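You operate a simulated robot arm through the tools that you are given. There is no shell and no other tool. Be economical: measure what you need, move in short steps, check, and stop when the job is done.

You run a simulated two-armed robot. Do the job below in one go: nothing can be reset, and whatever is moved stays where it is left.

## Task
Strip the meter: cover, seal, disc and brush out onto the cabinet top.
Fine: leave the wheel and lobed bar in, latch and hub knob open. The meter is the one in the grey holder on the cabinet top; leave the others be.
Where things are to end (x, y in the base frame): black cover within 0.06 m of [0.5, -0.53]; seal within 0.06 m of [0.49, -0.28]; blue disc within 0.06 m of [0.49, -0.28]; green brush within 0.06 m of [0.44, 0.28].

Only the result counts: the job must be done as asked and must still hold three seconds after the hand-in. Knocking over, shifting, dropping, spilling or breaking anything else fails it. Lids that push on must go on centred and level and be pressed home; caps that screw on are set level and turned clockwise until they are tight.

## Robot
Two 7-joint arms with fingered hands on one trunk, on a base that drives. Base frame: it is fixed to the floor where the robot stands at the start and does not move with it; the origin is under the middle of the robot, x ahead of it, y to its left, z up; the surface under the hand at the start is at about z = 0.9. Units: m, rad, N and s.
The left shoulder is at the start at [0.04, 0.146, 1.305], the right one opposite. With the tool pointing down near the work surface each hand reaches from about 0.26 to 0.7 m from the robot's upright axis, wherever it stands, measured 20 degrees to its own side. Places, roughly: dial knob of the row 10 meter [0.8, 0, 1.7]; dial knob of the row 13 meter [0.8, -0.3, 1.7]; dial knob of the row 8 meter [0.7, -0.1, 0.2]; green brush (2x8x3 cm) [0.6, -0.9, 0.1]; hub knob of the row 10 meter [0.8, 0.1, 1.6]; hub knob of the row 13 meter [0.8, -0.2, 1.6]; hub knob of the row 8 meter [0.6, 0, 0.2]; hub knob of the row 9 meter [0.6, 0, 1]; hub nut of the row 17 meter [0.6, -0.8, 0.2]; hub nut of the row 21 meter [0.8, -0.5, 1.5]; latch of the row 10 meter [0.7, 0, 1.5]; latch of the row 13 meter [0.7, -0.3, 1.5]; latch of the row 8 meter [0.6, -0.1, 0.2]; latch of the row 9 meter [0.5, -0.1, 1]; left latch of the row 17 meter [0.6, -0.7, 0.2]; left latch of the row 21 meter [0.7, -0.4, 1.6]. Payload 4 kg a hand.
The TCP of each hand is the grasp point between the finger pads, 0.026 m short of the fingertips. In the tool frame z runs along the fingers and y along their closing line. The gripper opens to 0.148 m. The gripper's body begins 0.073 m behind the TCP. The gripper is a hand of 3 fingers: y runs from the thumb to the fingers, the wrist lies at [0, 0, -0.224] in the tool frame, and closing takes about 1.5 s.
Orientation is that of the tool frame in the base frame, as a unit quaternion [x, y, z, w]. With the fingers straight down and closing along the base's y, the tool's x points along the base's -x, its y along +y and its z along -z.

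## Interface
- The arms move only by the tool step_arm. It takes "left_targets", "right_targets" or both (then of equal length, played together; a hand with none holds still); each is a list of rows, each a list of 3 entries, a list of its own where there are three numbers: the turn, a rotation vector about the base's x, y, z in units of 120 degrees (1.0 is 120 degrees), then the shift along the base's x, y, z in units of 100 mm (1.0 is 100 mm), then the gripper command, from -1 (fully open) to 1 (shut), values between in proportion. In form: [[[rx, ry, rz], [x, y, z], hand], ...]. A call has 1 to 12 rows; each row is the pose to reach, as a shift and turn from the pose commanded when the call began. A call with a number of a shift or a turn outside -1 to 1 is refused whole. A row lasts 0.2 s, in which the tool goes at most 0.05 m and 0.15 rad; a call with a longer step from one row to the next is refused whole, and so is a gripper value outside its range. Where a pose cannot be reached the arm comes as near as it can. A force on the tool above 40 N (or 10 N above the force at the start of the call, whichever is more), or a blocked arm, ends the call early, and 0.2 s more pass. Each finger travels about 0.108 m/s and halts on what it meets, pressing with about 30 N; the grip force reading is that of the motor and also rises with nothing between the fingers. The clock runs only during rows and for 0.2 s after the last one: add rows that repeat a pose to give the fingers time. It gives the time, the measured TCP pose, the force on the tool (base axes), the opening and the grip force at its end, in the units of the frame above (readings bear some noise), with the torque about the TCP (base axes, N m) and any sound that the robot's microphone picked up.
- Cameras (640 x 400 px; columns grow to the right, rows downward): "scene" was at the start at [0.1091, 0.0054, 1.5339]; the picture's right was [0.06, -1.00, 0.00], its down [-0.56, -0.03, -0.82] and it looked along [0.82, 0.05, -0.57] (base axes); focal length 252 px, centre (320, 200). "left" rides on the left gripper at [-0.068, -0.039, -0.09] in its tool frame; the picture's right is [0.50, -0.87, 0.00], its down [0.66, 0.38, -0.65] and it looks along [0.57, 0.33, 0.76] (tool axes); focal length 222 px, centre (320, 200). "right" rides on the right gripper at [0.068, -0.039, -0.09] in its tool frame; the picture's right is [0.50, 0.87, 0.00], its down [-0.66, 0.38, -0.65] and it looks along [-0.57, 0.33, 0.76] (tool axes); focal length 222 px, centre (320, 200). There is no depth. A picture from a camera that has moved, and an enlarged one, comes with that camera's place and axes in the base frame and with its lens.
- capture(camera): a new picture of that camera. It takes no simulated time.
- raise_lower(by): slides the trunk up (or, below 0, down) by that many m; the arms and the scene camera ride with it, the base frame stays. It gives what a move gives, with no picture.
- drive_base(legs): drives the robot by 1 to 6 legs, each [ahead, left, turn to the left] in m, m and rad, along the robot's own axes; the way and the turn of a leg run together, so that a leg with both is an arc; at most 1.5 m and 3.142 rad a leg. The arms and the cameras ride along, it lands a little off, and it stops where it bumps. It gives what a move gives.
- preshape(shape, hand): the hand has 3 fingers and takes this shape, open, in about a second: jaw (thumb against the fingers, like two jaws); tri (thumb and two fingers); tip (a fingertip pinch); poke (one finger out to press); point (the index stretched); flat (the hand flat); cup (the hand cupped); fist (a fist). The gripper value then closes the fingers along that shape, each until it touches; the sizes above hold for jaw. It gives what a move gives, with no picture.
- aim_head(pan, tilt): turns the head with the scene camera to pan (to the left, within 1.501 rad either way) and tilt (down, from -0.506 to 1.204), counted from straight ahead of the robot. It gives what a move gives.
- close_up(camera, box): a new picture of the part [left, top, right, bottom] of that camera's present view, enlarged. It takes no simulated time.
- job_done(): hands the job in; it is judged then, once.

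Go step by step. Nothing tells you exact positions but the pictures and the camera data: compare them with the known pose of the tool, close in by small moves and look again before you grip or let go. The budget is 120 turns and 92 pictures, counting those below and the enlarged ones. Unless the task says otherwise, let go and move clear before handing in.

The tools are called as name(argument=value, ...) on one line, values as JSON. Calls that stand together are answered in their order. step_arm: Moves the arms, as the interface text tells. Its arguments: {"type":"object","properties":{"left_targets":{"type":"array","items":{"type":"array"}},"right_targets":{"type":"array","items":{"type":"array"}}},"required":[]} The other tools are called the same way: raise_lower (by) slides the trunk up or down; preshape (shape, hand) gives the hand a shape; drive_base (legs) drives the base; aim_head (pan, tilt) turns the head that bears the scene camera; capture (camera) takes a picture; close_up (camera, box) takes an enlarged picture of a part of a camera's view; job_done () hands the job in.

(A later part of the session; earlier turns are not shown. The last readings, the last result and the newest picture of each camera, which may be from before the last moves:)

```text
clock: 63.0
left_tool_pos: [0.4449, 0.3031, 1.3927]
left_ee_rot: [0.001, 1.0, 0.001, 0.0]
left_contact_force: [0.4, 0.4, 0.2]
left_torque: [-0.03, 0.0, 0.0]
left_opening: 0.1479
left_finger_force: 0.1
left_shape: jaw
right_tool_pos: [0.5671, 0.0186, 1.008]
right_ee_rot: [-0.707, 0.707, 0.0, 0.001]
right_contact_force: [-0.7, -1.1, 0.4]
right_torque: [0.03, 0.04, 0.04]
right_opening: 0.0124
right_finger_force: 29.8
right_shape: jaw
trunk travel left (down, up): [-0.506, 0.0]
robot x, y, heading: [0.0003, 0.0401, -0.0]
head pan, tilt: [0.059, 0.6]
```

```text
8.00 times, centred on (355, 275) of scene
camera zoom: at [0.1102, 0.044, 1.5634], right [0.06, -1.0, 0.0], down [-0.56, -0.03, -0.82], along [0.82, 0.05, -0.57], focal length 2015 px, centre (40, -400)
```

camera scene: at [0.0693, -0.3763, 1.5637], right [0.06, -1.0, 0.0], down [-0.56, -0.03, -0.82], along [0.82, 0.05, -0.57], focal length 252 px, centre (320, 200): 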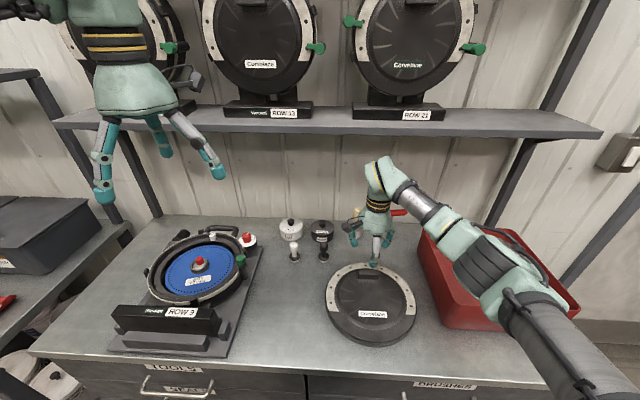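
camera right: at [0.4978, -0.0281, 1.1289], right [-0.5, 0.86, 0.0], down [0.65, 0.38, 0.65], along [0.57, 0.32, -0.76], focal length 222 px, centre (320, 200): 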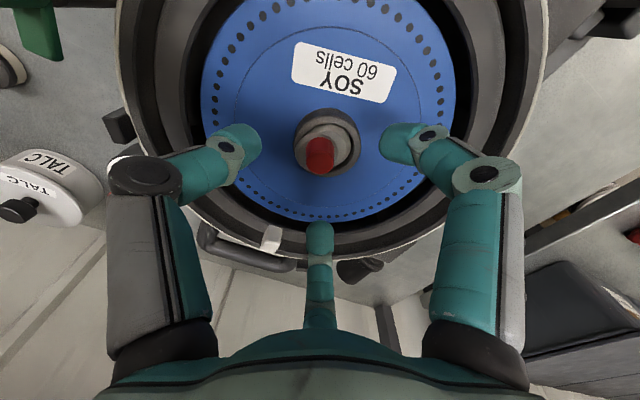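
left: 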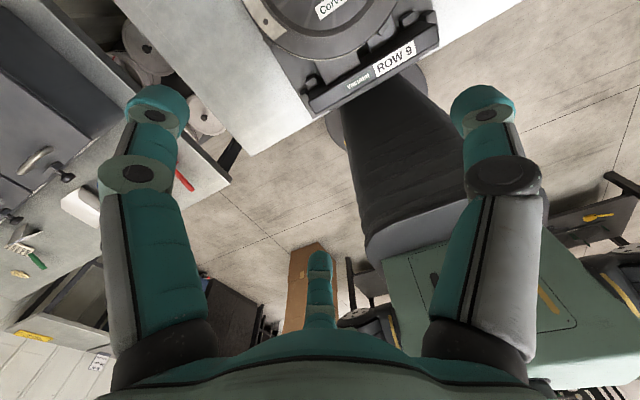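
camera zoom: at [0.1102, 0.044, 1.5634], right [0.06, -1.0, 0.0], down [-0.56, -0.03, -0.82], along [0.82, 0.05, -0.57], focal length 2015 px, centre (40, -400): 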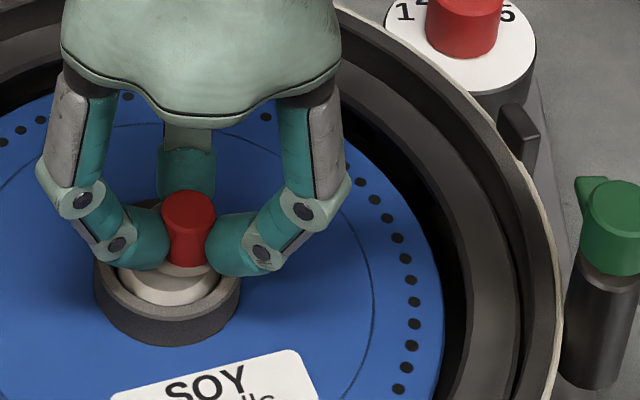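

Centred grip at [0.567, 0.0186]. Trying a clockwise crank about the hub centre (7 mm to +y of the knob), 50°.

step_arm(right_targets=[[[0, 0, -0.07], [-0.011, 0.001, 0], 1], [[0, 0, -0.14], [-0.021, 0.003, 0], 1], [[0, 0, -0.21], [-0.031, 0.007, 0], 1], [[0, 0, -0.28], [-0.04, 0.012, 0], 1], [[0, 0, -0.35], [-0.048, 0.019, 0], 1], [[0, 0, -0.42], [-0.055, 0.026, 0], 1]])

close_up(camera="scene", box=[325, 250, 385, 300])

```text
clock: 64.4
left_tool_pos: [0.4492, 0.3015, 1.392]
left_ee_rot: [0.002, 1.0, 0.001, -0.001]
left_contact_force: [0.4, 0.1, 0.2]
left_torque: [0.0, 0.0, 0.01]
left_opening: 0.1477
left_finger_force: 0.1
left_shape: jaw
right_tool_pos: [0.5665, 0.0181, 1.0082]
right_ee_rot: [-0.336, 0.942, 0.0, 0.003]
right_contact_force: [18.0, -6.7, 0.2]
right_torque: [-0.25, -0.43, 0.08]
right_opening: 0.0115
right_finger_force: 29.8
right_shape: jaw
trunk travel left (down, up): [-0.506, 0.0]
robot x, y, heading: [0.0042, 0.0374, -0.006]
head pan, tilt: [0.059, 0.6]
```

```text
8.00 times, centred on (355, 275) of scene
camera zoom: at [0.1145, 0.0422, 1.5631], right [0.06, -1.0, 0.0], down [-0.57, -0.03, -0.82], along [0.82, 0.05, -0.57], focal length 2015 px, centre (40, -400)
```

zoom: 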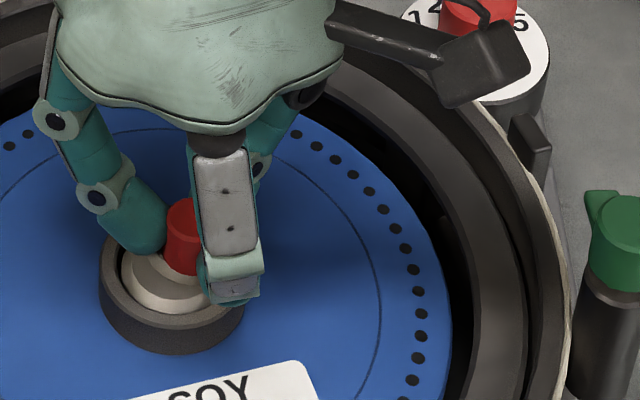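

Blocked clockwise at 18 N. Now the counter-clockwise crank from here.

step_arm(right_targets=[[[0, 0, 0], [0.055, -0.02, 0], 1], [[0, 0, 0.07], [0.075, -0.02, 0], 1], [[0, 0, 0.14], [0.095, -0.018, 0], 1], [[0, 0, 0.21], [0.11, -0.013, 0], 1], [[0, 0, 0.28], [0.125, -0.005, 0], 1], [[0, 0, 0.35], [0.135, 0.0, 0], 1], [[0, 0, 0.42], [0.145, 0.005, 0], 1]])

close_up(camera="scene", box=[325, 250, 385, 300])

```text
clock: 66.0
left_tool_pos: [0.4438, 0.3031, 1.393]
left_ee_rot: [0.002, 1.0, 0.0, 0.0]
left_contact_force: [1.1, 0.4, 0.1]
left_torque: [0.01, 0.02, 0.01]
left_opening: 0.1478
left_finger_force: 0.0
left_shape: jaw
right_tool_pos: [0.5738, 0.0242, 1.0076]
right_ee_rot: [0.707, -0.707, -0.003, 0.001]
right_contact_force: [-13.8, 2.5, -5.3]
right_torque: [0.21, 0.01, -0.3]
right_opening: 0.0064
right_finger_force: 30.2
right_shape: jaw
trunk travel left (down, up): [-0.506, 0.0]
robot x, y, heading: [-0.0051, 0.0405, -0.0]
head pan, tilt: [0.059, 0.6]
```

```text
8.00 times, centred on (355, 275) of scene
camera zoom: at [0.1087, 0.0446, 1.5634], right [0.06, -1.0, 0.0], down [-0.56, -0.03, -0.83], along [0.82, 0.05, -0.56], focal length 2015 px, centre (40, -400)
```

zoom: 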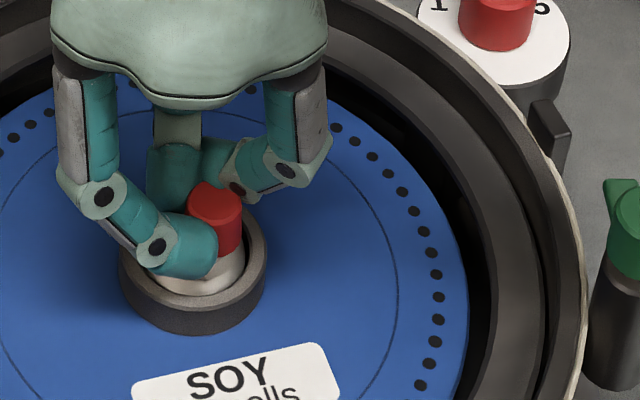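

The fingers slipped around the knob. I'll release, rise and look at it unobstructed.

step_arm(right_targets=[[[0, 0, 0], [-0.05, -0.03, 0.02], 0.5], [[0, 0, 0], [-0.05, -0.03, 0.1], 0.1], [[0, 0, 0], [-0.05, -0.03, 0.3], 0], [[0, 0, 0], [-0.05, -0.03, 0.6], 0], [[0, 0, 0], [-0.05, -0.03, 1.0], 0]])

close_up(camera="scene", box=[325, 250, 385, 300])

close_up(camera="right", box=[260, 80, 380, 190])

```text
clock: 67.2
left_tool_pos: [0.4451, 0.304, 1.3928]
left_ee_rot: [0.002, 1.0, 0.0, 0.0]
left_contact_force: [0.2, 0.7, 0.8]
left_torque: [0.0, 0.02, 0.01]
left_opening: 0.1479
left_finger_force: 0.1
left_shape: jaw
right_tool_pos: [0.5725, 0.0192, 1.108]
right_ee_rot: [-0.707, 0.707, 0.001, 0.001]
right_contact_force: [-0.2, 0.7, -0.8]
right_torque: [0.02, 0.01, 0.02]
right_opening: 0.0732
right_finger_force: 0.1
right_shape: jaw
trunk travel left (down, up): [-0.506, 0.0]
robot x, y, heading: [0.0004, 0.0369, -0.002]
head pan, tilt: [0.059, 0.6]
```

```text
8.00 times, centred on (355, 275) of scene
camera zoom: at [0.1097, 0.0438, 1.5635], right [0.06, -1.0, 0.0], down [-0.56, -0.03, -0.83], along [0.82, 0.05, -0.56], focal length 2015 px, centre (40, -400)
```

zoom: 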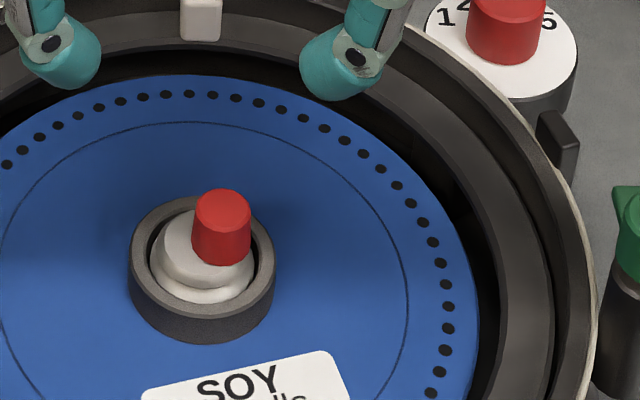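

```text
3.64 times, centred on (320, 135) of right
camera zoom: at [0.6117, -0.0503, 1.1997], right [-0.87, -0.5, 0.0], down [-0.38, 0.65, 0.66], along [-0.33, 0.57, -0.76], focal length 808 px, centre (320, 436)
```

zoom: 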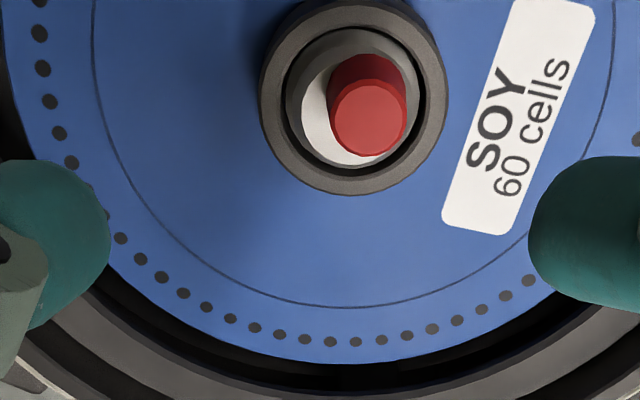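

The knob has turned: the flange is now concentric with the collar, so the hub is open. Next the seal: its white tab is at about [0.672, 0.018]. I'll turn the hand to 0° and drive a bit forward/left for reach.

step_arm(right_targets=[[[0, 0, -0.07], [0, 0, 0], 0], [[0, 0, -0.14], [0, 0, 0], 0], [[0, 0, -0.21], [0, 0, 0], 0], [[0, 0, -0.28], [0, 0, 0], 0], [[0, 0, -0.35], [0, 0, 0], 0], [[0, 0, -0.42], [0, 0, 0], 0.1], [[0, 0, -0.49], [0, 0, 0], 0.2], [[0, 0, -0.56], [0, 0, 0], 0.3], [[0, 0, -0.63], [0, 0, 0], 0.3], [[0, 0, -0.7], [0, 0, 0], 0.3], [[0, 0, -0.75], [0, 0, 0], 0.3], [[0, 0, -0.75], [0, 0, 0], 0.3]])

drive_base(legs=[[0.05, 0.06, 0]])

step_arm(right_targets=[[[0, 0, 0], [0.25, -0.4, 0], 0.3], [[0, 0, 0], [0.48, -0.6, -0.2], 0.3], [[0, 0, 0], [0.48, -0.6, -0.5], 0.3], [[0, 0, 0], [0.48, -0.6, -0.6], 0.3]])

close_up(camera="scene", box=[300, 200, 460, 320])

capture(camera="right")

```text
clock: 69.8
left_tool_pos: [0.4452, 0.3019, 1.3929]
left_ee_rot: [0.003, 1.0, 0.0, 0.001]
left_contact_force: [0.2, -0.1, -0.2]
left_torque: [0.02, 0.02, 0.02]
left_opening: 0.148
left_finger_force: 0.2
left_shape: jaw
right_tool_pos: [0.5713, 0.0195, 1.1095]
right_ee_rot: [0.002, 1.0, 0.0, 0.0]
right_contact_force: [-0.7, -0.1, -0.1]
right_torque: [0.0, -0.02, 0.01]
right_opening: 0.0522
right_finger_force: 0.0
right_shape: jaw
trunk travel left (down, up): [-0.506, 0.0]
robot x, y, heading: [0.0032, 0.0412, -0.007]
head pan, tilt: [0.059, 0.6]
```

```text
clock: 70.8
left_tool_pos: [0.4869, 0.3525, 1.3982]
left_ee_rot: [0.003, 1.0, 0.004, 0.003]
left_contact_force: [-1.5, -1.2, 0.9]
left_torque: [0.06, -0.01, -0.01]
left_opening: 0.1478
left_finger_force: 0.0
left_shape: jaw
right_tool_pos: [0.6152, 0.0708, 1.1137]
right_ee_rot: [0.002, 1.0, 0.004, 0.003]
right_contact_force: [0.3, -1.0, 0.3]
right_torque: [0.02, -0.01, 0.0]
right_opening: 0.0522
right_finger_force: 0.0
right_shape: jaw
trunk travel left (down, up): [-0.506, 0.0]
robot x, y, heading: [0.0531, 0.0982, -0.003]
head pan, tilt: [0.059, 0.6]
```

```text
clock: 71.8
left_tool_pos: [0.4949, 0.3623, 1.3932]
left_ee_rot: [0.002, 1.0, 0.001, 0.001]
left_contact_force: [-0.2, 0.1, -0.8]
left_torque: [0.01, -0.02, -0.01]
left_opening: 0.1478
left_finger_force: 0.1
left_shape: jaw
right_tool_pos: [0.6703, 0.0162, 1.0493]
right_ee_rot: [0.003, 1.0, 0.0, 0.0]
right_contact_force: [0.0, 0.3, 0.4]
right_torque: [0.0, -0.03, -0.01]
right_opening: 0.0519
right_finger_force: 0.0
right_shape: jaw
trunk travel left (down, up): [-0.506, 0.0]
robot x, y, heading: [0.0502, 0.0939, -0.003]
head pan, tilt: [0.059, 0.6]
```

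```text
3.33 times, centred on (380, 260) of scene
camera zoom: at [0.1592, 0.1046, 1.5635], right [0.06, -1.0, 0.0], down [-0.56, -0.03, -0.83], along [0.82, 0.04, -0.56], focal length 840 px, centre (120, 0)
```

zoom: 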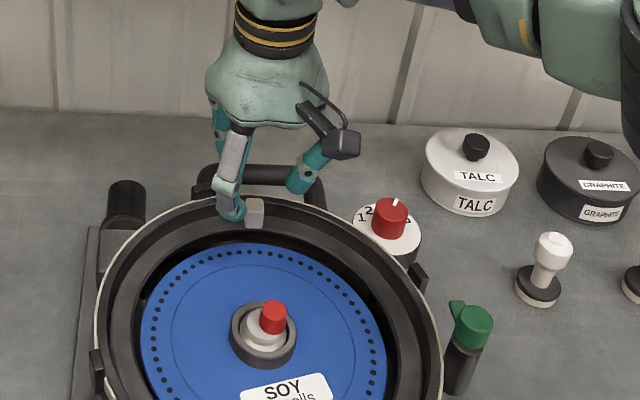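

```text
29 pictures are left
camera right: at [0.6016, -0.0222, 1.1406], right [-0.5, 0.87, 0.0], down [0.66, 0.38, 0.65], along [0.57, 0.32, -0.76], focal length 222 px, centre (320, 200)
```

right: 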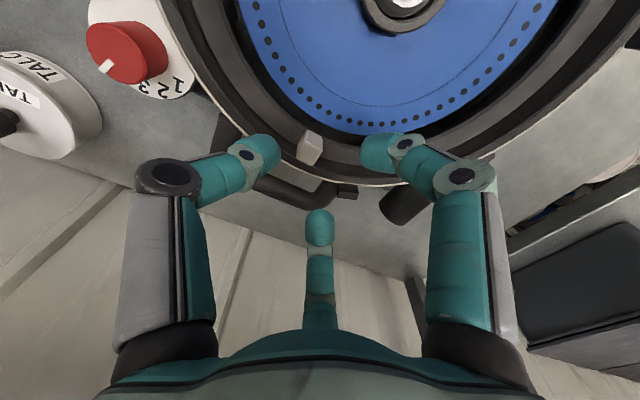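

Tab located at about [0.676, 0.0135], top z≈0.989. Aligning, lowering and pinching it.

step_arm(right_targets=[[[0, 0, 0], [0.05, -0.02, -0.2], 0.3], [[0, 0, 0], [0.05, -0.02, -0.35], 0.3], [[0, 0, 0], [0.05, -0.02, -0.43], 0.3], [[0, 0, 0], [0.05, -0.02, -0.43], 0.5], [[0, 0, 0], [0.05, -0.02, -0.43], 0.7], [[0, 0, 0], [0.05, -0.02, -0.43], 0.9], [[0, 0, 0], [0.05, -0.02, -0.43], 1], [[0, 0, 0], [0.05, -0.02, -0.43], 1]])

close_up(camera="scene", box=[325, 225, 405, 285])

```text
clock: 73.7
left_tool_pos: [0.4966, 0.3602, 1.3924]
left_ee_rot: [0.003, 1.0, 0.001, 0.0]
left_contact_force: [0.2, -0.8, -0.1]
left_torque: [0.02, -0.02, 0.01]
left_opening: 0.1479
left_finger_force: 0.1
left_shape: jaw
right_tool_pos: [0.6761, 0.0155, 1.0068]
right_ee_rot: [0.001, 1.0, 0.0, 0.003]
right_contact_force: [11.5, 2.7, 6.7]
right_torque: [0.39, -0.66, -0.03]
right_opening: 0.0182
right_finger_force: 30.2
right_shape: jaw
trunk travel left (down, up): [-0.506, 0.0]
robot x, y, heading: [0.0474, 0.0937, -0.003]
head pan, tilt: [0.059, 0.6]
```

```text
6.67 times, centred on (365, 255) of scene
camera zoom: at [0.1606, 0.1035, 1.5633], right [0.06, -1.0, 0.0], down [-0.56, -0.03, -0.82], along [0.82, 0.05, -0.57], focal length 1679 px, centre (20, -167)
```

zoom: 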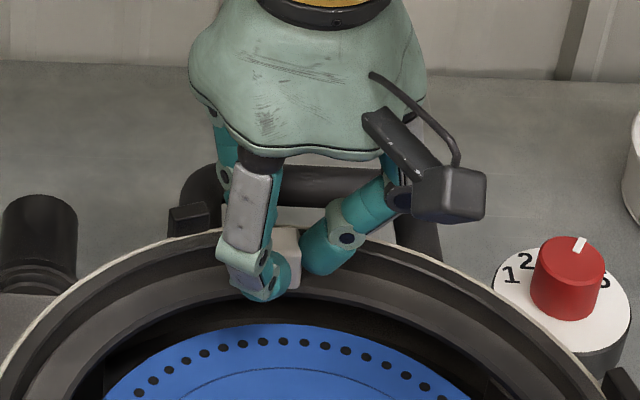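

The tab is pinched. Lifting slowly by 4 cm.

step_arm(right_targets=[[[0, 0, 0], [0, 0, 0.05], 1], [[0, 0, 0], [0, 0, 0.1], 1], [[0, 0, 0], [0, 0, 0.15], 1], [[0, 0, 0], [0, 0, 0.22], 1], [[0, 0, 0], [0, 0, 0.3], 1], [[0, 0, 0], [0, 0, 0.4], 1], [[0, 0, 0], [0, 0, 0.4], 1]])

close_up(camera="scene", box=[290, 200, 450, 340])

```text
clock: 75.2
left_tool_pos: [0.4965, 0.3596, 1.3939]
left_ee_rot: [0.003, 1.0, 0.001, 0.0]
left_contact_force: [-0.4, -0.5, 0.4]
left_torque: [-0.02, 0.01, 0.02]
left_opening: 0.1481
left_finger_force: 0.0
left_shape: jaw
right_tool_pos: [0.6758, 0.0135, 1.047]
right_ee_rot: [0.002, 1.0, 0.0, 0.002]
right_contact_force: [0.3, 0.2, -0.8]
right_torque: [0.01, 0.03, 0.03]
right_opening: 0.0149
right_finger_force: 30.1
right_shape: jaw
trunk travel left (down, up): [-0.506, 0.0]
robot x, y, heading: [0.0504, 0.0948, -0.007]
head pan, tilt: [0.059, 0.6]
```

```text
2.86 times, centred on (370, 270) of scene
camera zoom: at [0.1603, 0.1019, 1.5634], right [0.06, -1.0, 0.0], down [-0.56, -0.03, -0.82], along [0.82, 0.05, -0.57], focal length 720 px, centre (177, 0)
```

zoom: 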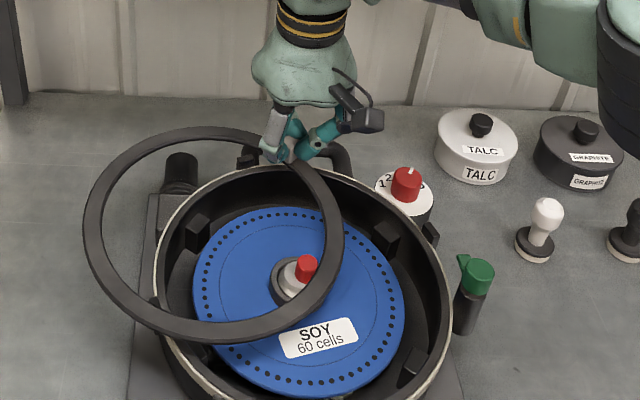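

The seal came out, hanging from its tab and swung to the left. I'll lift and pull back, then drive to the drop spot and check it.

step_arm(right_targets=[[[0, 0, 0], [-0.1, 0, 0.15], 1], [[0, 0, 0], [-0.3, 0, 0.3], 1], [[0, 0, 0], [-0.5, 0, 0.5], 1], [[0, 0, 0], [-0.7, 0, 0.7], 1], [[0, 0, 0], [-0.7, 0, 0.8], 1], [[0, 0, 0], [-0.7, 0, 0.8], 1]])

drive_base(legs=[[-0.05, -0.17, 0], [0, -0.175, 0]])

capture(camera="scene")

```text
clock: 76.7
left_tool_pos: [0.4955, 0.3618, 1.3941]
left_ee_rot: [0.003, 1.0, 0.001, 0.0]
left_contact_force: [0.0, 0.0, -0.9]
left_torque: [-0.01, 0.02, -0.01]
left_opening: 0.1481
left_finger_force: 0.1
left_shape: jaw
right_tool_pos: [0.6045, 0.016, 1.1272]
right_ee_rot: [0.002, 1.0, 0.0, 0.001]
right_contact_force: [-0.5, -0.1, -1.4]
right_torque: [-0.08, -0.01, -0.04]
right_opening: 0.0119
right_finger_force: 29.9
right_shape: jaw
trunk travel left (down, up): [-0.506, 0.0]
robot x, y, heading: [0.0547, 0.0979, -0.007]
head pan, tilt: [0.059, 0.6]
```

```text
clock: 79.2
left_tool_pos: [0.4433, 0.0162, 1.3931]
left_ee_rot: [0.004, 1.0, 0.0, 0.0]
left_contact_force: [-0.7, 0.5, 0.7]
left_torque: [0.01, -0.02, 0.0]
left_opening: 0.1479
left_finger_force: 0.1
left_shape: jaw
right_tool_pos: [0.5518, -0.3291, 1.1275]
right_ee_rot: [0.002, 1.0, -0.001, 0.001]
right_contact_force: [-0.6, 1.2, -0.3]
right_torque: [-0.04, 0.02, 0.02]
right_opening: 0.0119
right_finger_force: 29.9
right_shape: jaw
trunk travel left (down, up): [-0.506, 0.0]
robot x, y, heading: [-0.0044, -0.2522, -0.006]
head pan, tilt: [0.059, 0.6]
```

```text
26 pictures are left
camera scene: at [0.1076, -0.2402, 1.5634], right [0.05, -1.0, 0.0], down [-0.56, -0.03, -0.82], along [0.82, 0.04, -0.57], focal length 252 px, centre (320, 200)
```

scene: 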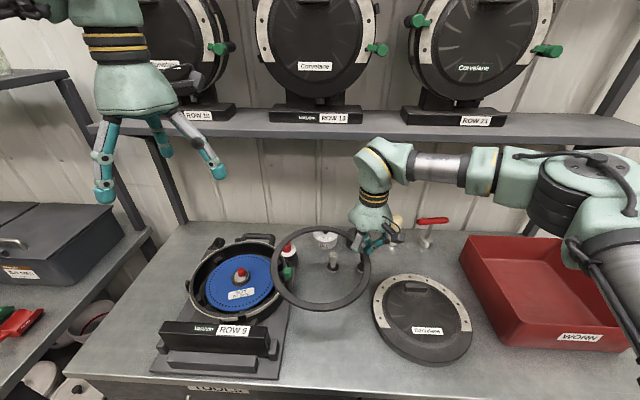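

The seal centre is at about [0.50, -0.224] with the tab toward the cover. I'll turn the hand +50° so the tab faces away from the cover, shift, and lower 10 cm.

step_arm(right_targets=[[[0, 0, 0.07], [0.05, 0.1, 0], 1], [[0, 0, 0.14], [0.1, 0.2, 0], 1], [[0, 0, 0.21], [0.15, 0.3, 0], 1], [[0, 0, 0.28], [0.2, 0.4, 0], 1], [[0, 0, 0.35], [0.25, 0.45, 0], 1], [[0, 0, 0.42], [0.32, 0.49, 0], 1], [[0, 0, 0.42], [0.32, 0.49, -0.3], 1], [[0, 0, 0.42], [0.32, 0.49, -0.6], 1], [[0, 0, 0.42], [0.32, 0.49, -0.8], 1], [[0, 0, 0.42], [0.32, 0.49, -1], 1], [[0, 0, 0.42], [0.32, 0.49, -1], 1]])

close_up(camera="scene", box=[200, 200, 440, 360])

```text
clock: 81.6
left_tool_pos: [0.4435, 0.0139, 1.3937]
left_ee_rot: [0.004, 1.0, 0.001, 0.0]
left_contact_force: [0.2, 1.2, 0.5]
left_torque: [0.02, -0.02, 0.01]
left_opening: 0.1477
left_finger_force: 0.1
left_shape: jaw
right_tool_pos: [0.5841, -0.2839, 1.0256]
right_ee_rot: [-0.425, 0.905, 0.001, 0.001]
right_contact_force: [0.2, -0.5, 0.6]
right_torque: [0.02, 0.01, -0.01]
right_opening: 0.009
right_finger_force: 30.0
right_shape: jaw
trunk travel left (down, up): [-0.506, 0.0]
robot x, y, heading: [-0.0008, -0.2485, -0.003]
head pan, tilt: [0.059, 0.6]
```

```text
2.50 times, centred on (320, 280) of scene
camera zoom: at [0.1078, -0.2447, 1.5634], right [0.05, -1.0, 0.0], down [-0.56, -0.03, -0.82], along [0.82, 0.04, -0.57], focal length 630 px, centre (320, 0)
```

zoom: 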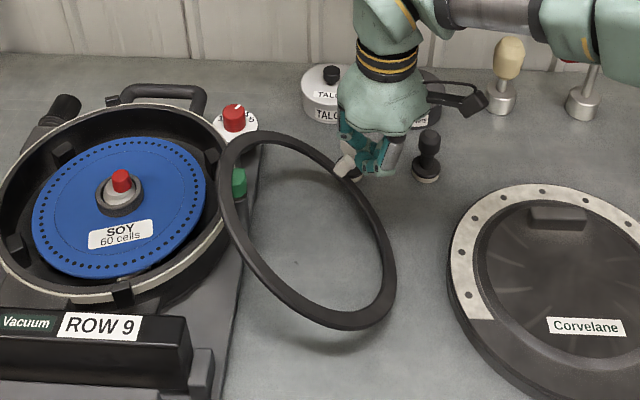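

The seal is tilting in the grip and its left edge is near the latch. I'll lift 3 cm, shift 4 cm right, then lower and look.

step_arm(right_targets=[[[0, 0, 0], [0, 0, 0.2], 1], [[0, 0, 0], [0, -0.1, 0.3], 1], [[0, 0, 0], [-0.05, -0.3, 0.3], 1], [[0, 0, 0], [-0.1, -0.4, 0.2], 1], [[0, 0, 0], [-0.1, -0.4, 0], 1], [[0, 0, 0], [-0.1, -0.4, -0.2], 1], [[0, 0, 0], [-0.1, -0.4, -0.3], 1]])

close_up(camera="scene", box=[200, 200, 440, 360])

```text
clock: 83.2
left_tool_pos: [0.4433, 0.012, 1.3934]
left_ee_rot: [0.003, 1.0, 0.001, 0.0]
left_contact_force: [0.8, 0.7, -0.2]
left_torque: [-0.01, -0.02, 0.04]
left_opening: 0.1477
left_finger_force: 0.1
left_shape: jaw
right_tool_pos: [0.572, -0.3245, 0.9962]
right_ee_rot: [-0.423, 0.906, 0.001, 0.0]
right_contact_force: [0.3, 0.4, -0.3]
right_torque: [-0.02, 0.0, -0.02]
right_opening: 0.0094
right_finger_force: 29.9
right_shape: jaw
trunk travel left (down, up): [-0.506, 0.0]
robot x, y, heading: [-0.002, -0.2501, -0.007]
head pan, tilt: [0.059, 0.6]
```

```text
2.50 times, centred on (320, 280) of scene
camera zoom: at [0.1074, -0.2451, 1.5634], right [0.05, -1.0, 0.0], down [-0.56, -0.03, -0.82], along [0.82, 0.04, -0.57], focal length 630 px, centre (320, 0)
```

zoom: 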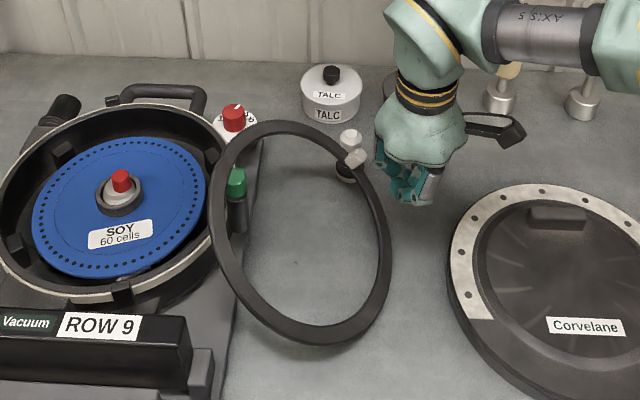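

The seal slipped off and leans over the latch on the meter rim. I'll regrip the ring at its near edge, about [0.433, -0.19, 0.953], closing along x.

step_arm(right_targets=[[[0, 0, 0], [0, 0, 0.4], 1], [[0, 0, 0.07], [0, 0, 0.8], 0.6], [[0, 0, 0.14], [-0.3, 0.2, 1], 0.3], [[0, 0, 0.21], [-0.6, 0.5, 1], 0.3], [[0, 0, 0.28], [-0.9, 0.8, 1], 0.3], [[0, 0, 0.3], [-1, 1, 1], 0.3]])

step_arm(right_targets=[[[0, 0, 0], [-0.39, 0.34, 0], 0.3], [[0, 0, 0], [-0.39, 0.34, -0.4], 0.3], [[0, 0, 0], [-0.39, 0.34, -0.8], 0.3], [[0, 0, 0], [-0.39, 0.34, -0.9], 0.3]])

close_up(camera="scene", box=[200, 220, 440, 380])

capture(camera="right")

```text
clock: 84.6
left_tool_pos: [0.4425, 0.0139, 1.3933]
left_ee_rot: [0.003, 1.0, 0.0, 0.0]
left_contact_force: [-0.8, 0.0, -0.1]
left_torque: [-0.05, 0.02, 0.01]
left_opening: 0.1479
left_finger_force: 0.0
left_shape: jaw
right_tool_pos: [0.4735, -0.2235, 1.0969]
right_ee_rot: [-0.683, 0.73, 0.001, 0.0]
right_contact_force: [-0.5, -0.4, -0.6]
right_torque: [-0.02, -0.01, -0.03]
right_opening: 0.0515
right_finger_force: 0.0
right_shape: jaw
trunk travel left (down, up): [-0.506, 0.0]
robot x, y, heading: [-0.0048, -0.249, -0.006]
head pan, tilt: [0.059, 0.6]
```

```text
refused: row 1 steps farther than a row can; nothing moved
```

```text
2.50 times, centred on (320, 300) of scene
camera zoom: at [0.1073, -0.2439, 1.5634], right [0.05, -1.0, 0.0], down [-0.56, -0.03, -0.83], along [0.82, 0.04, -0.56], focal length 630 px, centre (320, -50)
```

zoom: 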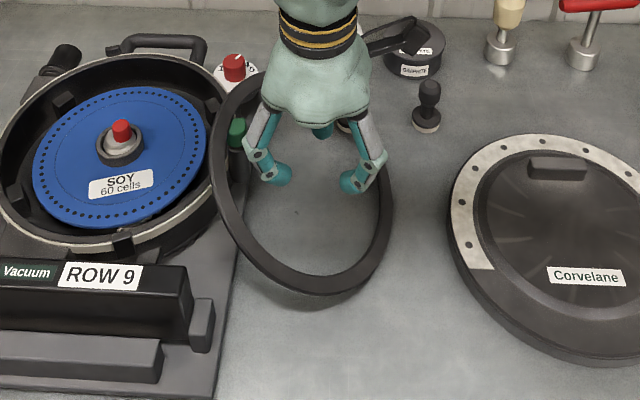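

```text
22 pictures are left
camera right: at [0.5076, -0.2938, 1.1883], right [-0.9, -0.44, 0.0], down [-0.33, 0.68, 0.66], along [-0.29, 0.59, -0.76], focal length 222 px, centre (320, 200)
```

right: 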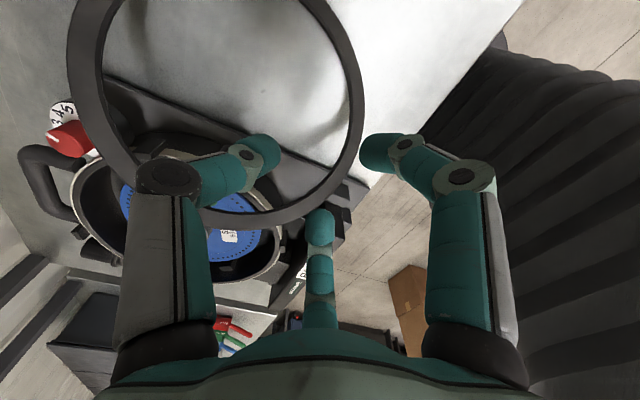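

Both views put the ring's near edge at about [0.425, -0.207, 0.957]. Moving over it and lowering.

step_arm(right_targets=[[[0, 0, 0], [-0.2, 0.1, -0.3], 0.3], [[0, 0, 0], [-0.48, 0.18, -0.6], 0.3], [[0, 0, 0], [-0.48, 0.18, -0.85], 0.3], [[0, 0, 0], [-0.48, 0.18, -0.95], 0.3], [[0, 0, 0], [-0.48, 0.18, -0.95], 0.3]])

close_up(camera="scene", box=[240, 260, 400, 370])

```text
clock: 85.8
left_tool_pos: [0.4426, 0.0131, 1.3938]
left_ee_rot: [0.004, 1.0, 0.0, 0.0]
left_contact_force: [0.0, -0.6, -0.2]
left_torque: [0.03, 0.02, 0.03]
left_opening: 0.1479
left_finger_force: 0.0
left_shape: jaw
right_tool_pos: [0.4243, -0.2051, 1.0026]
right_ee_rot: [-0.683, 0.73, 0.001, 0.001]
right_contact_force: [-1.1, -0.1, 0.0]
right_torque: [0.01, -0.01, -0.01]
right_opening: 0.0516
right_finger_force: 0.0
right_shape: jaw
trunk travel left (down, up): [-0.506, 0.0]
robot x, y, heading: [0.0004, -0.2456, -0.007]
head pan, tilt: [0.059, 0.6]
```

```text
3.64 times, centred on (320, 315) of scene
camera zoom: at [0.1071, -0.2444, 1.5634], right [0.05, -1.0, 0.0], down [-0.56, -0.03, -0.83], along [0.82, 0.04, -0.56], focal length 916 px, centre (320, -218)
```

zoom: 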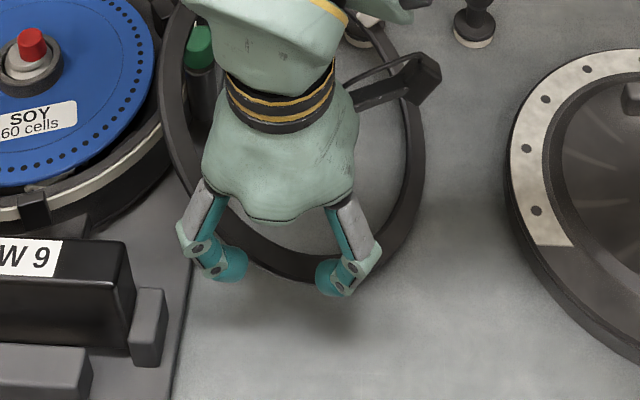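

The fingers straddle the ring. Lowering 3.7 cm, closing, then lifting 8 cm.

step_arm(right_targets=[[[0, 0, 0], [0, 0, -0.2], 0.3], [[0, 0, 0], [0, 0, -0.38], 0.3], [[0, 0, 0], [0, 0, -0.38], 0.5], [[0, 0, 0], [0, 0, -0.38], 0.7], [[0, 0, 0], [0, 0, -0.38], 0.9], [[0, 0, 0], [0, 0, -0.38], 1], [[0, 0, 0], [0, 0, -0.38], 1]])

step_arm(right_targets=[[[0, 0, 0], [0, 0, 0.1], 1], [[0, 0, 0], [0, 0, 0.2], 1], [[0, 0, 0], [0, 0, 0.4], 1], [[0, 0, 0], [0, 0, 0.6], 1], [[0, 0, 0], [0, 0, 0.8], 1], [[0, 0, 0], [0, 0, 0.95], 1]])

close_up(camera="scene", box=[160, 180, 440, 380])

```text
clock: 87.4
left_tool_pos: [0.4427, 0.0129, 1.3937]
left_ee_rot: [0.003, 1.0, 0.001, 0.0]
left_contact_force: [0.3, 0.8, -0.3]
left_torque: [0.01, 0.02, -0.01]
left_opening: 0.1481
left_finger_force: 0.1
left_shape: jaw
right_tool_pos: [0.4251, -0.2068, 0.9643]
right_ee_rot: [-0.683, 0.73, 0.001, 0.001]
right_contact_force: [0.0, 0.9, 0.9]
right_torque: [-0.01, -0.01, 0.0]
right_opening: 0.0059
right_finger_force: 30.1
right_shape: jaw
trunk travel left (down, up): [-0.506, 0.0]
robot x, y, heading: [-0.0006, -0.2486, -0.007]
head pan, tilt: [0.059, 0.6]
```

```text
clock: 88.8
left_tool_pos: [0.4432, 0.0136, 1.394]
left_ee_rot: [0.004, 1.0, 0.0, 0.0]
left_contact_force: [0.1, 0.3, -0.1]
left_torque: [-0.02, -0.02, 0.01]
left_opening: 0.1478
left_finger_force: 0.0
left_shape: jaw
right_tool_pos: [0.4259, -0.206, 1.0594]
right_ee_rot: [-0.683, 0.731, 0.0, 0.001]
right_contact_force: [0.6, 0.0, -0.4]
right_torque: [0.01, 0.02, -0.08]
right_opening: 0.0054
right_finger_force: 30.1
right_shape: jaw
trunk travel left (down, up): [-0.506, 0.0]
robot x, y, heading: [-0.0039, -0.2489, -0.007]
head pan, tilt: [0.059, 0.6]
```

```text
2.00 times, centred on (300, 280) of scene
camera zoom: at [0.1074, -0.2447, 1.5634], right [0.05, -1.0, 0.0], down [-0.56, -0.03, -0.82], along [0.82, 0.04, -0.57], focal length 504 px, centre (360, 40)
```

zoom: 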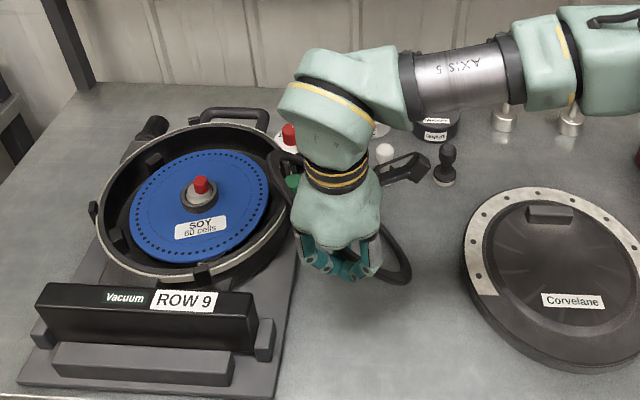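

The ring is held. Moving it up and to the right, clear of the latch, then a look.

step_arm(right_targets=[[[0, 0, 0], [0, 0, 0.3], 1], [[0, 0, 0], [0, -0.1, 0.5], 1], [[0, 0, 0], [-0.1, -0.3, 0.5], 1], [[0, 0, 0], [-0.3, -0.5, 0.5], 1], [[0, 0, 0], [-0.5, -0.5, 0.4], 1], [[0, 0, 0], [-0.5, -0.5, 0], 1]])

close_up(camera="scene", box=[160, 200, 440, 400])

```text
clock: 90.2
left_tool_pos: [0.4422, 0.0097, 1.3946]
left_ee_rot: [0.003, 1.0, 0.002, 0.0]
left_contact_force: [-0.3, -0.9, -0.6]
left_torque: [0.06, 0.0, 0.01]
left_opening: 0.148
left_finger_force: 0.0
left_shape: jaw
right_tool_pos: [0.3741, -0.2583, 1.0566]
right_ee_rot: [-0.682, 0.732, 0.001, -0.001]
right_contact_force: [-0.6, 0.0, 0.7]
right_torque: [0.03, 0.01, 0.01]
right_opening: 0.0053
right_finger_force: 30.5
right_shape: jaw
trunk travel left (down, up): [-0.506, 0.0]
robot x, y, heading: [-0.0017, -0.251, -0.006]
head pan, tilt: [0.059, 0.6]
```

```text
2.00 times, centred on (300, 300) of scene
camera zoom: at [0.1066, -0.2478, 1.5634], right [0.05, -1.0, 0.0], down [-0.56, -0.03, -0.83], along [0.82, 0.04, -0.56], focal length 504 px, centre (360, 0)
```

zoom: 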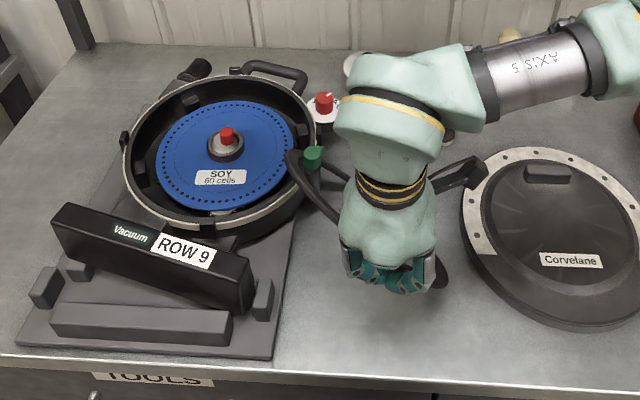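

The ring was still hooked on the latch and my pull has shifted the meter body in its holder. I'll go back to slacken the ring, rise steeply above the latch to unhook it, and look.

step_arm(right_targets=[[[0, 0, 0], [0.2, 0.15, 0.2], 1], [[0, 0, 0], [0.5, 0.35, 0.4], 1], [[0, 0, 0], [0.8, 0.55, 0.6], 1], [[0, 0, 0], [1.0, 0.75, 0.85], 1], [[0, 0, 0], [1.0, 0.75, 1.0], 1]])

step_arm(right_targets=[[[0, 0, 0], [0.1, 0.05, 0.3], 1], [[0, 0, 0], [0.2, 0.1, 0.6], 1], [[0, 0, 0], [0.2, 0.1, 0.9], 1], [[0, 0, 0], [0.2, 0.1, 1.0], 1]])

capture(camera="scene")

```text
clock: 91.4
left_tool_pos: [0.4435, 0.0127, 1.3941]
left_ee_rot: [0.003, 1.0, 0.001, 0.0]
left_contact_force: [0.4, -0.3, -0.2]
left_torque: [0.01, 0.04, 0.02]
left_opening: 0.1476
left_finger_force: 0.0
left_shape: jaw
right_tool_pos: [0.4753, -0.1816, 1.1597]
right_ee_rot: [-0.683, 0.731, 0.001, 0.001]
right_contact_force: [-0.3, -0.8, -1.5]
right_torque: [0.01, 0.01, -0.01]
right_opening: 0.0005
right_finger_force: 30.6
right_shape: jaw
trunk travel left (down, up): [-0.506, 0.0]
robot x, y, heading: [0.0009, -0.2491, -0.002]
head pan, tilt: [0.059, 0.6]
```

```text
clock: 92.4
left_tool_pos: [0.4454, 0.0136, 1.3927]
left_ee_rot: [0.003, 1.0, 0.001, 0.0]
left_contact_force: [0.5, -0.1, 0.6]
left_torque: [-0.01, 0.02, 0.01]
left_opening: 0.1477
left_finger_force: 0.0
left_shape: jaw
right_tool_pos: [0.4982, -0.1693, 1.2577]
right_ee_rot: [-0.684, 0.73, 0.002, 0.0]
right_contact_force: [0.3, 0.3, -6.1]
right_torque: [-0.03, 0.14, 0.01]
right_opening: 0.0004
right_finger_force: 29.9
right_shape: jaw
trunk travel left (down, up): [-0.506, 0.0]
robot x, y, heading: [-0.002, -0.2498, -0.008]
head pan, tilt: [0.059, 0.6]
```

```text
18 pictures are left
camera scene: at [0.1083, -0.2444, 1.5633], right [0.05, -1.0, 0.0], down [-0.56, -0.03, -0.82], along [0.82, 0.04, -0.57], focal length 252 px, centre (320, 200)
```

scene: 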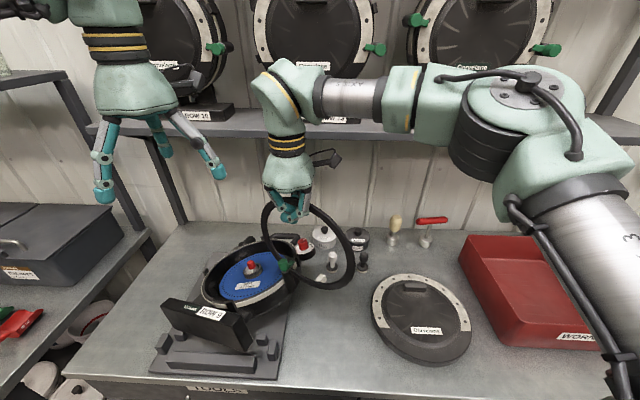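

The ring is caught under the latch tongue and lifts at the meter. I'll lower back down right away and release it softly.

step_arm(right_targets=[[[0, 0, 0], [0, 0, -0.3], 1], [[0, 0, 0], [0, 0, -0.6], 1], [[0, 0, 0], [0, 0, -0.8], 1], [[0, 0, 0], [0, 0, -1.0], 1]])

capture(camera="scene")

```text
clock: 93.4
left_tool_pos: [0.4442, 0.0134, 1.3936]
left_ee_rot: [0.004, 1.0, 0.001, 0.0]
left_contact_force: [0.5, 0.2, -0.4]
left_torque: [0.0, 0.01, 0.02]
left_opening: 0.1479
left_finger_force: 0.1
left_shape: jaw
right_tool_pos: [0.496, -0.1695, 1.1587]
right_ee_rot: [-0.683, 0.731, 0.001, 0.001]
right_contact_force: [-0.1, -1.0, 0.0]
right_torque: [-0.01, -0.02, -0.03]
right_opening: 0.0007
right_finger_force: 30.4
right_shape: jaw
trunk travel left (down, up): [-0.506, 0.0]
robot x, y, heading: [0.0008, -0.2468, -0.009]
head pan, tilt: [0.059, 0.6]
```

```text
17 pictures are left
camera scene: at [0.1079, -0.2449, 1.5634], right [0.05, -1.0, 0.0], down [-0.56, -0.03, -0.82], along [0.82, 0.04, -0.57], focal length 252 px, centre (320, 200)
```

scene: 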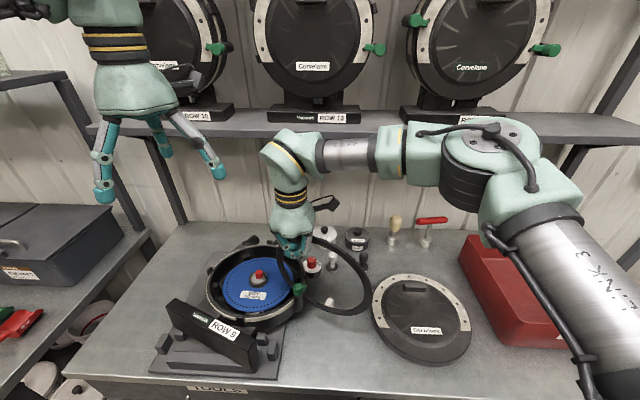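

The meter has yawed clockwise and the tongue now points away to the right, where the low arc of the ring hangs. I'll carry the held point over to that side so the low arc moves behind the post, then rise.

step_arm(right_targets=[[[0, 0, 0], [0.1, -0.3, 0.1], 1], [[0, 0, 0], [0.25, -0.6, 0.1], 1], [[0, 0, 0], [0.35, -0.85, 0.1], 1], [[0, 0, 0], [0.35, -0.85, 0.1], 1], [[0, 0, 0], [0.35, -0.85, 0.4], 1], [[0, 0, 0], [0.35, -0.85, 0.6], 1], [[0, 0, 0], [0.35, -0.85, 0.6], 1]])

capture(camera="scene")

```text
clock: 95.0
left_tool_pos: [0.4452, 0.0127, 1.3937]
left_ee_rot: [0.003, 1.0, 0.0, 0.0]
left_contact_force: [-0.2, 0.3, -0.5]
left_torque: [-0.02, -0.01, 0.01]
left_opening: 0.1479
left_finger_force: 0.0
left_shape: jaw
right_tool_pos: [0.5311, -0.2541, 1.2187]
right_ee_rot: [-0.683, 0.73, 0.002, 0.001]
right_contact_force: [0.5, 0.3, 0.2]
right_torque: [-0.04, 0.0, -0.02]
right_opening: 0.0005
right_finger_force: 29.7
right_shape: jaw
trunk travel left (down, up): [-0.506, 0.0]
robot x, y, heading: [-0.0056, -0.2476, -0.005]
head pan, tilt: [0.059, 0.6]
```

```text
16 pictures are left
camera scene: at [0.108, -0.2447, 1.5634], right [0.05, -1.0, 0.0], down [-0.56, -0.03, -0.82], along [0.82, 0.04, -0.57], focal length 252 px, centre (320, 200)
```

scene: 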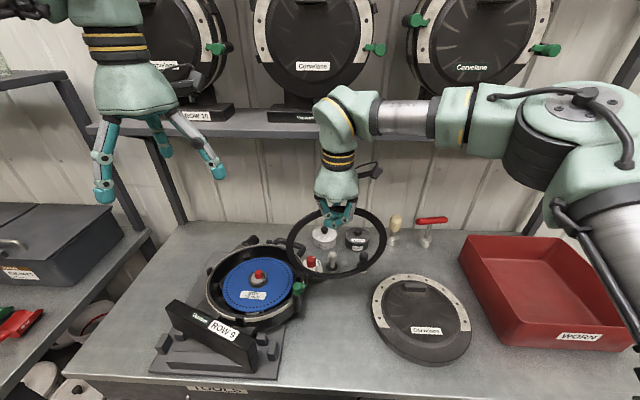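

The ring is unhooked and hangs freely from the hand. I'll set its lower edge down near [0.585, -0.255] and lay it toward the robot.

step_arm(right_targets=[[[0, 0, 0], [0.1, 0, -0.3], 1], [[0, 0, 0], [0.24, 0, -0.6], 1], [[0, 0, 0], [0.24, 0, -0.85], 1], [[0, 0, 0], [0.24, 0, -0.95], 1]])

step_arm(right_targets=[[[0, 0, 0], [-0.3, 0, -0.05], 1], [[0, 0, 0], [-0.6, 0, -0.16], 1], [[0, 0, 0], [-0.8, 0, -0.26], 1], [[0, 0, 0], [-1.0, 0, -0.4], 1]])

close_up(camera="scene", box=[180, 180, 440, 380])

```text
clock: 96.0
left_tool_pos: [0.443, 0.0136, 1.3938]
left_ee_rot: [0.004, 1.0, 0.001, 0.0]
left_contact_force: [-0.2, -0.2, -0.6]
left_torque: [0.0, 0.02, -0.02]
left_opening: 0.1476
left_finger_force: 0.0
left_shape: jaw
right_tool_pos: [0.5547, -0.2557, 1.1234]
right_ee_rot: [-0.683, 0.73, 0.001, 0.001]
right_contact_force: [0.2, 0.1, -0.2]
right_torque: [0.0, 0.02, -0.01]
right_opening: 0.0003
right_finger_force: 30.2
right_shape: jaw
trunk travel left (down, up): [-0.506, 0.0]
robot x, y, heading: [-0.0007, -0.2465, -0.002]
head pan, tilt: [0.059, 0.6]
```

```text
clock: 97.0
left_tool_pos: [0.444, 0.0134, 1.3935]
left_ee_rot: [0.004, 1.0, 0.001, 0.0]
left_contact_force: [-0.3, -0.5, 0.1]
left_torque: [0.01, -0.02, -0.02]
left_opening: 0.1479
left_finger_force: 0.1
left_shape: jaw
right_tool_pos: [0.4544, -0.2546, 1.085]
right_ee_rot: [-0.682, 0.731, 0.001, 0.001]
right_contact_force: [0.0, 0.6, 0.3]
right_torque: [0.0, 0.04, 0.04]
right_opening: 0.0004
right_finger_force: 29.9
right_shape: jaw
trunk travel left (down, up): [-0.506, 0.0]
robot x, y, heading: [0.0015, -0.2512, -0.004]
head pan, tilt: [0.059, 0.6]
```

```text
2.00 times, centred on (310, 280) of scene
camera zoom: at [0.1073, -0.2449, 1.5634], right [0.05, -1.0, 0.0], down [-0.56, -0.03, -0.83], along [0.82, 0.04, -0.56], focal length 504 px, centre (340, 40)
```

zoom: 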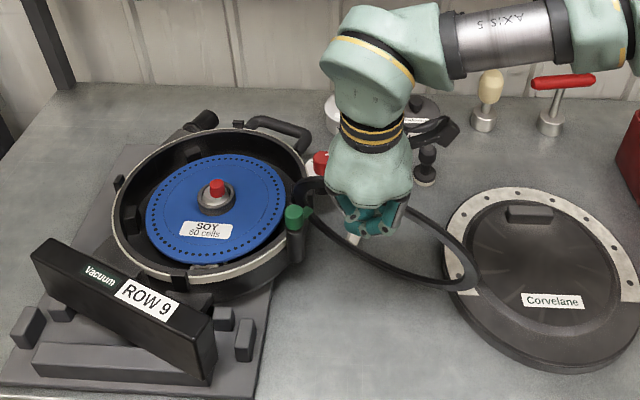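

The yawed meter's latch post now crowds the seal spot, so I'll park the seal on the right (partly on the cover edge) for now, then reseat the meter.

step_arm(right_targets=[[[0, 0, 0], [0, -0.3, 0], 1], [[0, 0, 0], [0, -0.35, -0.3], 1], [[0, 0, 0], [0, -0.35, -0.6], 1], [[0, 0, 0], [0, -0.35, -0.8], 1], [[0, 0, 0], [0, -0.35, -1.0], 1]])

close_up(camera="scene", box=[180, 180, 440, 380])

```text
clock: 97.7
left_tool_pos: [0.4389, 0.014, 1.3937]
left_ee_rot: [0.004, 1.0, 0.001, 0.001]
left_contact_force: [0.2, 0.0, 0.1]
left_torque: [0.02, 0.0, -0.01]
left_opening: 0.1479
left_finger_force: 0.0
left_shape: jaw
right_tool_pos: [0.453, -0.2884, 1.0551]
right_ee_rot: [-0.683, 0.73, 0.001, 0.006]
right_contact_force: [-2.6, 0.3, 10.4]
right_torque: [-0.12, -0.14, -0.05]
right_opening: 0.0001
right_finger_force: 30.2
right_shape: jaw
trunk travel left (down, up): [-0.506, 0.0]
robot x, y, heading: [-0.0038, -0.2501, -0.006]
head pan, tilt: [0.059, 0.6]
stopped in row 3 (right hand): the force on the tool passed its limit at 62 N (the readings are from after the stop); the commanded pose is now the measured one
```

```text
2.00 times, centred on (310, 280) of scene
camera zoom: at [0.1036, -0.2444, 1.5637], right [0.05, -1.0, 0.0], down [-0.56, -0.03, -0.83], along [0.83, 0.04, -0.56], focal length 504 px, centre (340, 40)
```

zoom: 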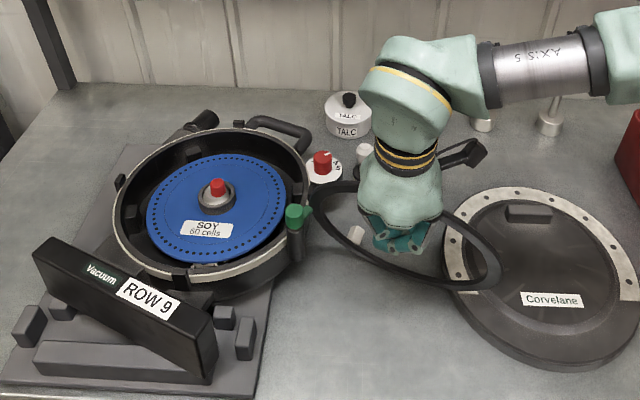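

The ring's right end is bearing on the cover, so I'll relieve a little and let the ring settle by opening here.

step_arm(right_targets=[[[0, 0, 0], [0, -0.05, 0.05], 1], [[0, 0, 0], [0, -0.05, 0.05], 0.85], [[0, 0, 0], [0, -0.05, 0.05], 0.6], [[0, 0, 0], [0, -0.05, 0.05], 0.3], [[0, 0, 0], [0, -0.05, 0.05], 0.1], [[0, 0, 0], [0, -0.05, 0.4], 0.1], [[0, 0, 0], [0, -0.05, 0.8], 0.1], [[0, 0, 0], [0, -0.05, 1.0], 0.1]])

close_up(camera="scene", box=[180, 180, 440, 380])

```text
clock: 99.5
left_tool_pos: [0.4423, 0.0131, 1.3934]
left_ee_rot: [0.004, 1.0, 0.002, 0.0]
left_contact_force: [0.3, -0.1, 0.0]
left_torque: [0.03, 0.01, -0.01]
left_opening: 0.1479
left_finger_force: 0.0
left_shape: jaw
right_tool_pos: [0.454, -0.2942, 1.1558]
right_ee_rot: [-0.682, 0.731, 0.003, 0.005]
right_contact_force: [0.6, -0.4, 0.5]
right_torque: [0.02, -0.02, 0.0]
right_opening: 0.0661
right_finger_force: 0.1
right_shape: jaw
trunk travel left (down, up): [-0.506, 0.0]
robot x, y, heading: [-0.001, -0.2505, -0.004]
head pan, tilt: [0.059, 0.6]
```

```text
2.00 times, centred on (310, 280) of scene
camera zoom: at [0.1073, -0.2448, 1.5634], right [0.05, -1.0, 0.0], down [-0.56, -0.03, -0.83], along [0.82, 0.04, -0.56], focal length 504 px, centre (340, 40)
```

zoom: 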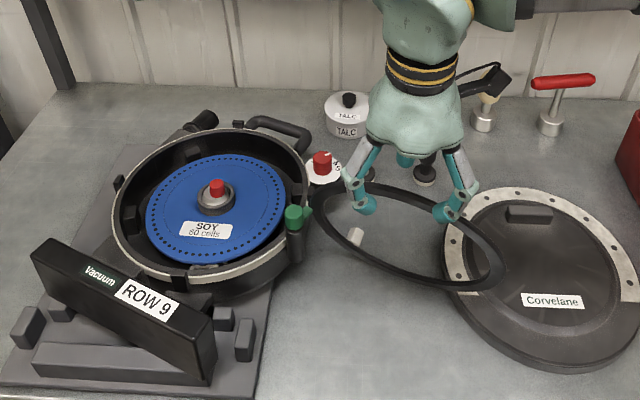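

The ring seems to hang on the hand still. A wrist view will show where it is caught.

capture(camera="right")

```text
12 pictures are left
camera right: at [0.4886, -0.3659, 1.2461], right [-0.9, -0.44, -0.01], down [-0.34, 0.67, 0.66], along [-0.28, 0.59, -0.75], focal length 222 px, centre (320, 200)
```

right: 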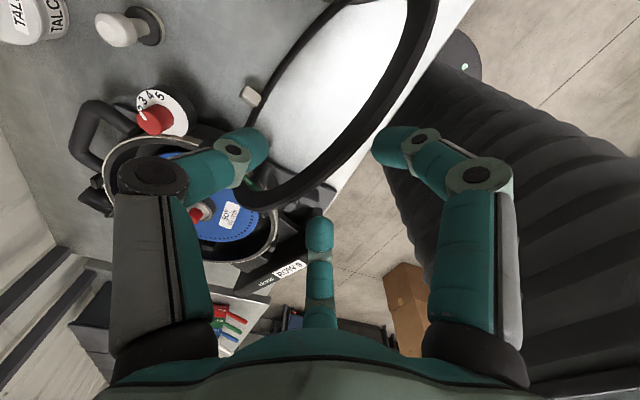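

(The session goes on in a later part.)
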